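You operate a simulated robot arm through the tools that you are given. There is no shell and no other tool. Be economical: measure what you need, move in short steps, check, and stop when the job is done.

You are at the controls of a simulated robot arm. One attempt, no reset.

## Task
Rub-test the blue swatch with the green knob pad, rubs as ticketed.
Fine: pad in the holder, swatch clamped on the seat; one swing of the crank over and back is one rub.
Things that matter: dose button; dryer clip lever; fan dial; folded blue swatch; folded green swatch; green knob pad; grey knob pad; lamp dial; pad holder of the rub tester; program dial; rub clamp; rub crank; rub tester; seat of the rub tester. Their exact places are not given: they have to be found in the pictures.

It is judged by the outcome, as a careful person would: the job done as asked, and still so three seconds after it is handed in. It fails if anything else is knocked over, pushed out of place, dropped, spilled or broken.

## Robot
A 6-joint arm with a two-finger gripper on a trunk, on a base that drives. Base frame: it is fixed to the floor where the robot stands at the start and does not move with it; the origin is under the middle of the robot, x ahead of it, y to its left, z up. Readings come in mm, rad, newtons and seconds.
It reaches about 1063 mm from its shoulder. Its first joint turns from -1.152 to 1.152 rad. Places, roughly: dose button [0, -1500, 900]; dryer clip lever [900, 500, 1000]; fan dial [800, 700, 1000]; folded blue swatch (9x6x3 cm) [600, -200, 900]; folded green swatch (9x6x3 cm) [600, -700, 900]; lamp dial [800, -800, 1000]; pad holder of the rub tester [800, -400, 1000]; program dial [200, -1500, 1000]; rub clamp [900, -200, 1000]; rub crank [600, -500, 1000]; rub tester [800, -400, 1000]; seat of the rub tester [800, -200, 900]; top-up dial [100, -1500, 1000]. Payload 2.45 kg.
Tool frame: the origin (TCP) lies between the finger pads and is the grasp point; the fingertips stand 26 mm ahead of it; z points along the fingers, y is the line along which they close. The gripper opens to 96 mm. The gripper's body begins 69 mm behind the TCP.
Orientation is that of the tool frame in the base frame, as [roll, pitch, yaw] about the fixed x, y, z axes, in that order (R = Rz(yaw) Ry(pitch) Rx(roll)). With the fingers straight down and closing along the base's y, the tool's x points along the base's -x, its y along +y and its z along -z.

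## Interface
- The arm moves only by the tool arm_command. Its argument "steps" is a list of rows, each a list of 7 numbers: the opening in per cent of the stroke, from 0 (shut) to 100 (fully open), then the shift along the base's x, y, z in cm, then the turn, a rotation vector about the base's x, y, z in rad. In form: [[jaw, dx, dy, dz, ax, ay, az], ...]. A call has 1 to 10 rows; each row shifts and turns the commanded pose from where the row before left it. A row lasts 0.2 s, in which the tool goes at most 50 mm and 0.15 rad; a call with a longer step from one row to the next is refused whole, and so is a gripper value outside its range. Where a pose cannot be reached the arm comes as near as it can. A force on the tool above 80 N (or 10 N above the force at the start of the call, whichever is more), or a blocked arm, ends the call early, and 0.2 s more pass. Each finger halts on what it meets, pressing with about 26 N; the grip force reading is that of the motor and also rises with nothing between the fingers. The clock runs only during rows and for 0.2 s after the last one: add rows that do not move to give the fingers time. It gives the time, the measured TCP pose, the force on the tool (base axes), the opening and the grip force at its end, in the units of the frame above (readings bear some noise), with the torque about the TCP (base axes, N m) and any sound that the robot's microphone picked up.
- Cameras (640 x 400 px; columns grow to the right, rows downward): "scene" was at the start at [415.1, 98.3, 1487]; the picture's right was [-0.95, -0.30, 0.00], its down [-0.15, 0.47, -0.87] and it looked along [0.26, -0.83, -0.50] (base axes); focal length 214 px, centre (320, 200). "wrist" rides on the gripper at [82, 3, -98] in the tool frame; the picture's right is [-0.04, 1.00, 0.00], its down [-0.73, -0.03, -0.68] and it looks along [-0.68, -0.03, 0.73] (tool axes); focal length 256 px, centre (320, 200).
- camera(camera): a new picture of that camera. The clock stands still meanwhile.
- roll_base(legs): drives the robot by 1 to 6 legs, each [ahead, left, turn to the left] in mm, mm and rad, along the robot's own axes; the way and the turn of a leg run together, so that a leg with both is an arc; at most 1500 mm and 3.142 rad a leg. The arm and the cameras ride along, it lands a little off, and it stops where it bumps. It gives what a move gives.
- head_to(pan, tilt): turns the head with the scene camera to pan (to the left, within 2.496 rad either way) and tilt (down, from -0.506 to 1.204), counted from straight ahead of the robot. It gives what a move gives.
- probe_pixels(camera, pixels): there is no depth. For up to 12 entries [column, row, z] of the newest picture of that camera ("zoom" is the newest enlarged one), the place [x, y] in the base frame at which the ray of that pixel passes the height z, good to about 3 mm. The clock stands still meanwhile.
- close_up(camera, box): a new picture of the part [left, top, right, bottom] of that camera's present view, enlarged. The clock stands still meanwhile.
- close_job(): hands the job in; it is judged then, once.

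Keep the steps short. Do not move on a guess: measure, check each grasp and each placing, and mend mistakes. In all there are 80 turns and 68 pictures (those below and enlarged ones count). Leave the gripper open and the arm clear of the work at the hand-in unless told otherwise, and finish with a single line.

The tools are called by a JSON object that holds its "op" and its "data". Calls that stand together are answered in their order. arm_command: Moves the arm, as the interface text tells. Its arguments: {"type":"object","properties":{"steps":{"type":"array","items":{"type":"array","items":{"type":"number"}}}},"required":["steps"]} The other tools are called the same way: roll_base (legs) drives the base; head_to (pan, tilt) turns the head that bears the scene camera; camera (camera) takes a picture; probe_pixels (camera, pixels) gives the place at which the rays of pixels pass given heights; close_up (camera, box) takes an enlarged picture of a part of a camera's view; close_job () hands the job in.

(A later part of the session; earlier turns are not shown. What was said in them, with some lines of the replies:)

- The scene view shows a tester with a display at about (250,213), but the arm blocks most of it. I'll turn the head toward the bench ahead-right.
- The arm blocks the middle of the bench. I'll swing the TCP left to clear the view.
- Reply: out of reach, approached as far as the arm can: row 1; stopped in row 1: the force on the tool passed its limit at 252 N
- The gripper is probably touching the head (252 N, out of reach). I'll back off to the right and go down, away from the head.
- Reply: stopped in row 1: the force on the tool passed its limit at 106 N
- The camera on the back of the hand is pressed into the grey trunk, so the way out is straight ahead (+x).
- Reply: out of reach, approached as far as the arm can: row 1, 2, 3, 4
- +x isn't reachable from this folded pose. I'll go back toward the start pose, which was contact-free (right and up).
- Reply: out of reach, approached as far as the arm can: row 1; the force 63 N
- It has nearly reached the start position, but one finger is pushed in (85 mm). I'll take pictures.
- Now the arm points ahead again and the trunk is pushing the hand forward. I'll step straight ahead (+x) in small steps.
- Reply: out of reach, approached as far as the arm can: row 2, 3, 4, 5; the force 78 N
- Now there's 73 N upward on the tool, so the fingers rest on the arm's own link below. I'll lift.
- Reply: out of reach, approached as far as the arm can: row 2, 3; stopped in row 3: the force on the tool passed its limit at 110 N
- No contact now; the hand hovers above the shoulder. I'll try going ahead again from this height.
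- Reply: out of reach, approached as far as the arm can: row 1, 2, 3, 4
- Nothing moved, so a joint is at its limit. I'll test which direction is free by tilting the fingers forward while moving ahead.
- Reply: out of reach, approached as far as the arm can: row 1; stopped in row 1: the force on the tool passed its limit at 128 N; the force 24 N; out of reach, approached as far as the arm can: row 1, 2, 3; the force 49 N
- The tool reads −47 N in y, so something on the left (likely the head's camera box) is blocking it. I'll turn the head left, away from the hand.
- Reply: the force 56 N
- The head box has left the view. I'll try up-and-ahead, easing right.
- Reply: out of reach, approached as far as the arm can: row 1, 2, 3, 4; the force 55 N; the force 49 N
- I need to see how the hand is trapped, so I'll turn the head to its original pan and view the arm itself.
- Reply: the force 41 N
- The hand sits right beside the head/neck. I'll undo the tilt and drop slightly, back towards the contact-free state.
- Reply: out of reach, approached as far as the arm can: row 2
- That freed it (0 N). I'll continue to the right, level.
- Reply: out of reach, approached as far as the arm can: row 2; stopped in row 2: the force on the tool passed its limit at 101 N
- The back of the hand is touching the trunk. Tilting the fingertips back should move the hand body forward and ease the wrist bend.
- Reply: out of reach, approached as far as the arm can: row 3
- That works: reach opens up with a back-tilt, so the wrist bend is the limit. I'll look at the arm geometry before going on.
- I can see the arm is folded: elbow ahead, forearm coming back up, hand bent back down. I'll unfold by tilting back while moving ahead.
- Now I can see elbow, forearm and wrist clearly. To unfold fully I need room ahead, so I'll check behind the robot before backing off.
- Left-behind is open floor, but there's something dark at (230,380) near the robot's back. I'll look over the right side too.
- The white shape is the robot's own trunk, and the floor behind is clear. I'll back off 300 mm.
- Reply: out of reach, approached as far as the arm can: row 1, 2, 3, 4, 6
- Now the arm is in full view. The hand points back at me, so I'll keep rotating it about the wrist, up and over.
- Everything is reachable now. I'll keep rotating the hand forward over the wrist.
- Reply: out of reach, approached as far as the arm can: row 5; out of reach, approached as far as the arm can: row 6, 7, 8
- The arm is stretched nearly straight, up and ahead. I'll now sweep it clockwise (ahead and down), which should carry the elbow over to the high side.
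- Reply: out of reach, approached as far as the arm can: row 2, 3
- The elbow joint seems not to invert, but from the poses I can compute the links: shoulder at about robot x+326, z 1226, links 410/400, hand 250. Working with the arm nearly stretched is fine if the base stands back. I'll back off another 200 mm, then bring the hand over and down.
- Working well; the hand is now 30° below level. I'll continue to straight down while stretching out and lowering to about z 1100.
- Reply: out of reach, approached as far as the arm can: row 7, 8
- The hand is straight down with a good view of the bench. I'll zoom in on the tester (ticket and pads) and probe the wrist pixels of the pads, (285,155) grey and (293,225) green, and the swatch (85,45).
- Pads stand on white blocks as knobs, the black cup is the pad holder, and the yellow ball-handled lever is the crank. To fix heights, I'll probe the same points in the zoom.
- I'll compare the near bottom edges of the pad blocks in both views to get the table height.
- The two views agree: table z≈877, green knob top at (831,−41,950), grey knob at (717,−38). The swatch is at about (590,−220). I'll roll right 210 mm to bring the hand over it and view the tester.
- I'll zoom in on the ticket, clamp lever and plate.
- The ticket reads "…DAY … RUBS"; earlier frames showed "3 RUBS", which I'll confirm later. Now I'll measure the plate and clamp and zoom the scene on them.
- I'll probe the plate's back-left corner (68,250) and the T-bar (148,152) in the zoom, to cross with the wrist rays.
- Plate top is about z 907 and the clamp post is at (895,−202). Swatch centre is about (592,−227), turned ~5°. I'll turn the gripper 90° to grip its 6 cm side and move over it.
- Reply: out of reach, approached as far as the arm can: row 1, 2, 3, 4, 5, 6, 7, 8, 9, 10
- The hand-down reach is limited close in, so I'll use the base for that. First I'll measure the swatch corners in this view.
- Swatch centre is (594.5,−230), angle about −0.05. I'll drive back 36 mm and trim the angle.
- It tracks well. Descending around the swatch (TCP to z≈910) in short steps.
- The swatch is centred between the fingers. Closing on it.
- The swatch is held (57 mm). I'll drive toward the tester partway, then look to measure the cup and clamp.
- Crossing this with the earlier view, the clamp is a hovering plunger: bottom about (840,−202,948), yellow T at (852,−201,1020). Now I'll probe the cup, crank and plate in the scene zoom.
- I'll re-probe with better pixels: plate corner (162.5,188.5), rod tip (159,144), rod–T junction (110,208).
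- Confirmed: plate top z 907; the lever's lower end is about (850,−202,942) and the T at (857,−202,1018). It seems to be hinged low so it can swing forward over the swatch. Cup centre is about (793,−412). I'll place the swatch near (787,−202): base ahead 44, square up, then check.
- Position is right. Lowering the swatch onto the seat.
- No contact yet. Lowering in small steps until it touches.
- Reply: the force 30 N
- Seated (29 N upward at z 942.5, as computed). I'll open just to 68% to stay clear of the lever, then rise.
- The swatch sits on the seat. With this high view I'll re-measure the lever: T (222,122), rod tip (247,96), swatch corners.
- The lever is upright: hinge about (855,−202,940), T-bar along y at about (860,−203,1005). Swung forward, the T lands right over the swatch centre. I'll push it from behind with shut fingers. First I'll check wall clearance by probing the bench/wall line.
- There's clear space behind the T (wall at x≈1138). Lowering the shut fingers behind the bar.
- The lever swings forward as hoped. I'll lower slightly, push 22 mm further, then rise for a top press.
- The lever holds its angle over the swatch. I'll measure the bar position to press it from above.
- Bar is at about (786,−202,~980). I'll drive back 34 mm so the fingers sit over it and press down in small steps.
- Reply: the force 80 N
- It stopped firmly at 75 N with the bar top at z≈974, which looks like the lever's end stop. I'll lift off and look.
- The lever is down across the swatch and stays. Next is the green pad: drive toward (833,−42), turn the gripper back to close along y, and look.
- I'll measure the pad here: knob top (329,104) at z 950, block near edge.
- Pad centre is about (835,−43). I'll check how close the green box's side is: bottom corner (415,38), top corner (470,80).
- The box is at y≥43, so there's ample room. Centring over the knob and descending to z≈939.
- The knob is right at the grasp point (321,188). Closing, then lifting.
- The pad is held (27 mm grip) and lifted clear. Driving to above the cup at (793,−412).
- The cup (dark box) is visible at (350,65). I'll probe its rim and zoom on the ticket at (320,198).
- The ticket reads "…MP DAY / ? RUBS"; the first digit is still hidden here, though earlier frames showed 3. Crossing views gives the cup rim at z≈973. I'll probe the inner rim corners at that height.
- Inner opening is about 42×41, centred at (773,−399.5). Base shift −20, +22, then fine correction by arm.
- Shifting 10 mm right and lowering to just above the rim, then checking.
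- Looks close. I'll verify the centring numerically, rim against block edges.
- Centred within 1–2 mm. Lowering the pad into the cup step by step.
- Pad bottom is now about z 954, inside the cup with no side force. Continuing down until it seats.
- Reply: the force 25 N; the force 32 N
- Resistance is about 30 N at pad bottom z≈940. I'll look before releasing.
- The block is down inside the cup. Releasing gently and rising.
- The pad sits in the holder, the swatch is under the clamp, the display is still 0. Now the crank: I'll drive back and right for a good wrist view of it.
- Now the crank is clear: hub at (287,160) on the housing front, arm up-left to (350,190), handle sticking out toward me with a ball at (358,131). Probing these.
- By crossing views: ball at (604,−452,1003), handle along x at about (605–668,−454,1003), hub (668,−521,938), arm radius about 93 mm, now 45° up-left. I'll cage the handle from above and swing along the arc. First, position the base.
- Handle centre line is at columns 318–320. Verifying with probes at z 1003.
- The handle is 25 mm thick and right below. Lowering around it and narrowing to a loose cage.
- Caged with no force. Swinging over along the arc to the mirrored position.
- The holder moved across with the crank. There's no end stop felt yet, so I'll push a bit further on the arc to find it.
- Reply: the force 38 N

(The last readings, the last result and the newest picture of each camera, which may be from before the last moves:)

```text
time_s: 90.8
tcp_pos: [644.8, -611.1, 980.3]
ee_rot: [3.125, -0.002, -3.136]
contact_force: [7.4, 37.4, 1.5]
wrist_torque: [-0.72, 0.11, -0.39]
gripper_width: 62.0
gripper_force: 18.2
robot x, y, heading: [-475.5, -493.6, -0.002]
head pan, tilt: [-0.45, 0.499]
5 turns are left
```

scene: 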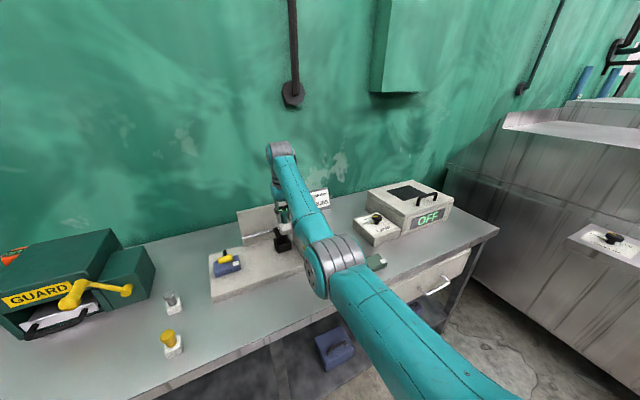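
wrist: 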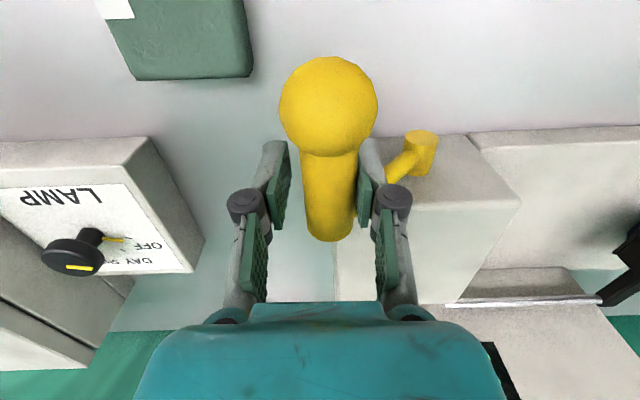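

The end stop is reached (37 N, fingers just spread). Now swinging back to the start, slightly overshooting, then checking the counter.

{"op": "arm_command", "data": {"steps": [[34, 0, 2.2, 2.8, 0, 0, 0], [34, 0, 1.5, 1.3, 0, 0, 0], [34, 0, 1.7, 1.0, 0, 0, 0], [34, 0, 1.85, 0.6, 0, 0, 0], [34, 0, 1.95, 0.2, 0, 0, 0], [34, 0, 1.95, -0.2, 0, 0, 0], [34, 0, 1.85, -0.6, 0, 0, 0], [34, 0, 1.7, -1.0, 0, 0, 0], [34, 0, 1.5, -1.3, 0, 0, 0], [34, 0, 0.9, -0.8, 0, 0, 0]]}}

{"op": "camera", "data": {"camera": "wrist"}}

{"op": "camera", "data": {"camera": "scene"}}

```text
time_s: 93.0
tcp_pos: [643.7, -444.8, 1003.7]
ee_rot: [3.127, -0.003, -3.14]
contact_force: [0.9, -7.0, 4.3]
wrist_torque: [-0.04, 0.07, 0.0]
gripper_width: 37.3
gripper_force: 4.0
robot x, y, heading: [-475.1, -493.0, 0.001]
head pan, tilt: [-0.45, 0.499]
```

```text
5 pictures are left
```

wrist: 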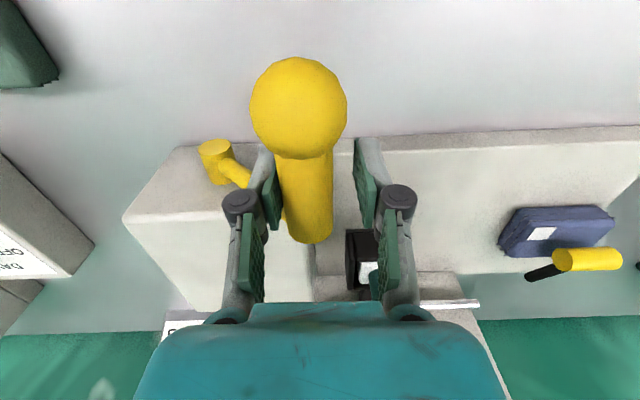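

```text
4 pictures are left
4 turns are left
```

scene: 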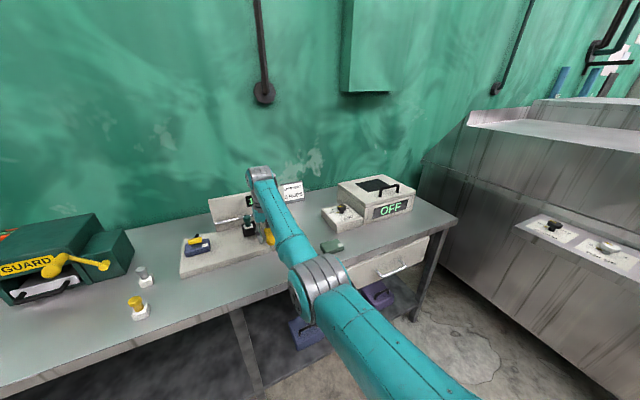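

Crank is back at its left stop. I'll zoom on display and ticket, then do the second rub.

{"op": "close_up", "data": {"camera": "scene", "box": [236, 174, 308, 219]}}

{"op": "arm_command", "data": {"steps": [[34, 0, -2.4, 2.0, 0, 0, 0], [34, 0, -1.7, 1.0, 0, 0, 0], [34, 0, -1.85, 0.6, 0, 0, 0], [34, 0, -1.95, 0.2, 0, 0, 0], [34, 0, -1.95, -0.2, 0, 0, 0], [34, 0, -1.85, -0.6, 0, 0, 0], [34, 0, -1.7, -1.0, 0, 0, 0], [34, 0, -1.5, -1.3, 0, 0, 0], [34, 0, -1.1, -1.0, 0, 0, 0], [34, 0, 0, 0, 0, 0, 0]]}}

{"op": "arm_command", "data": {"steps": [[34, 0, 2.6, 2.3, 0, 0, 0], [34, 0, 1.7, 1.0, 0, 0, 0], [34, 0, 1.85, 0.6, 0, 0, 0], [34, 0, 1.95, 0.2, 0, 0, 0], [34, 0, 1.95, -0.2, 0, 0, 0], [34, 0, 1.85, -0.6, 0, 0, 0], [34, 0, 1.7, -1.0, 0, 0, 0], [34, 0, 1.5, -1.3, 0, 0, 0], [34, 0, 0.9, -0.8, 0, 0, 0], [34, 0, 0, 0, 0, 0, 0]]}}

{"op": "close_up", "data": {"camera": "scene", "box": [236, 174, 308, 219]}}

```text
8.89 times, centred on (272, 196) of scene
```

zoom: 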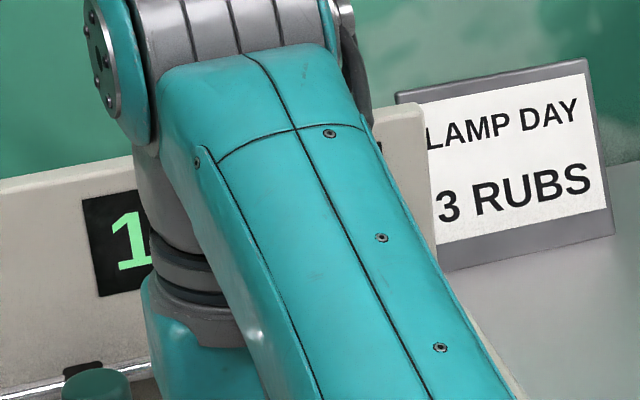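

```text
time_s: 95.2
tcp_pos: [643.5, -603.3, 1000.4]
ee_rot: [3.124, 0.0, -3.138]
contact_force: [3.6, 13.4, 8.4]
wrist_torque: [0.16, 0.03, -0.14]
gripper_width: 42.8
gripper_force: 7.6
robot x, y, heading: [-474.9, -492.4, 0.002]
head pan, tilt: [-0.45, 0.499]
```

```text
time_s: 97.3
tcp_pos: [643.3, -446.1, 999.3]
ee_rot: [3.126, -0.002, -3.141]
contact_force: [0.0, -7.8, 4.7]
wrist_torque: [-0.09, -0.06, -0.03]
gripper_width: 38.5
gripper_force: 4.1
robot x, y, heading: [-475.0, -496.1, -0.003]
head pan, tilt: [-0.45, 0.499]
```

```text
8.89 times, centred on (272, 196) of scene
3 turns are left
```

zoom: 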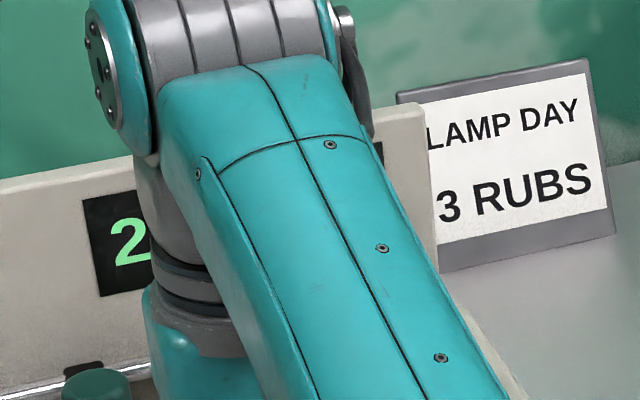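

The counter reads 2 and the ticket says 3 RUBS. I'll do the third rub, read the counter, then open and rise clear of the handle.

{"op": "arm_command", "data": {"steps": [[34, 0, -2.4, 2.1, 0, 0, 0], [34, 0, -1.7, 1.0, 0, 0, 0], [34, 0, -1.85, 0.6, 0, 0, 0], [34, 0, -1.95, 0.2, 0, 0, 0], [34, 0, -1.95, -0.2, 0, 0, 0], [34, 0, -1.85, -0.6, 0, 0, 0], [34, 0, -1.7, -1.0, 0, 0, 0], [34, 0, -1.5, -1.3, 0, 0, 0], [34, 0, -1.1, -1.0, 0, 0, 0], [34, 0, 0, 0, 0, 0, 0]]}}

{"op": "arm_command", "data": {"steps": [[34, 0, 2.6, 2.3, 0, 0, 0], [34, 0, 1.7, 1.0, 0, 0, 0], [34, 0, 1.85, 0.6, 0, 0, 0], [34, 0, 1.95, 0.2, 0, 0, 0], [34, 0, 1.95, -0.2, 0, 0, 0], [34, 0, 1.85, -0.6, 0, 0, 0], [34, 0, 1.7, -1.0, 0, 0, 0], [34, 0, 1.5, -1.3, 0, 0, 0], [34, 0, 0.9, -0.8, 0, 0, 0], [34, 0, 0, 0, 0, 0, 0]]}}

{"op": "close_up", "data": {"camera": "scene", "box": [236, 174, 308, 219]}}

{"op": "arm_command", "data": {"steps": [[60, 0, -0.7, 0, 0, 0, 0], [60, 0, 0, 0, 0, 0, 0], [60, 0, 0, 3, 0, 0, 0], [60, 0, 0, 4, 0, 0, 0], [60, 0, 0, 3, 0, 0, 0], [100, 0, 0, 0, 0, 0, 0], [100, 0, 0, 0, 0, 0, 0]]}}

```text
time_s: 99.5
tcp_pos: [645.6, -601.8, 1002.3]
ee_rot: [3.122, -0.001, -3.139]
contact_force: [1.5, 9.6, 6.7]
wrist_torque: [0.09, 0.01, -0.07]
gripper_width: 40.3
gripper_force: 5.8
robot x, y, heading: [-474.6, -490.9, 0.003]
head pan, tilt: [-0.45, 0.499]
```

```text
time_s: 101.8
tcp_pos: [644.0, -445.1, 1000.8]
ee_rot: [3.127, -0.002, -3.14]
contact_force: [0.3, -9.6, 5.9]
wrist_torque: [-0.06, -0.05, -0.01]
gripper_width: 39.2
gripper_force: 5.4
robot x, y, heading: [-477.9, -489.2, -0.004]
head pan, tilt: [-0.45, 0.499]
```

```text
8.89 times, centred on (272, 196) of scene
```

zoom: 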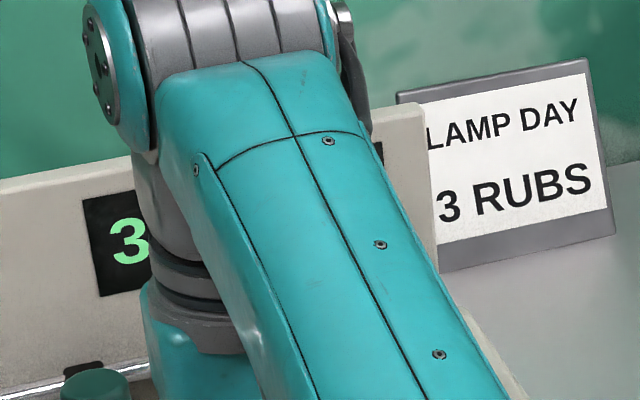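

```text
time_s: 103.3
tcp_pos: [643.4, -453.3, 1099.8]
ee_rot: [3.125, -0.001, -3.139]
contact_force: [-0.3, 0.3, 0.1]
wrist_torque: [0.03, -0.01, 0.0]
gripper_width: 96.1
gripper_force: 0.1
robot x, y, heading: [-477.1, -491.9, 0.003]
head pan, tilt: [-0.45, 0.499]
2 turns are left
```

The counter reads 3, matching the ticket; the gripper is open and clear of the crank. Handing in.

{"op": "close_job", "data": {}}

```text
The job is handed in.
```

Job handed in: the blue swatch is on the seat with the clamp lever down, the green knob pad is in the holder, and the counter reads 3 rubs, as the ticket asks.
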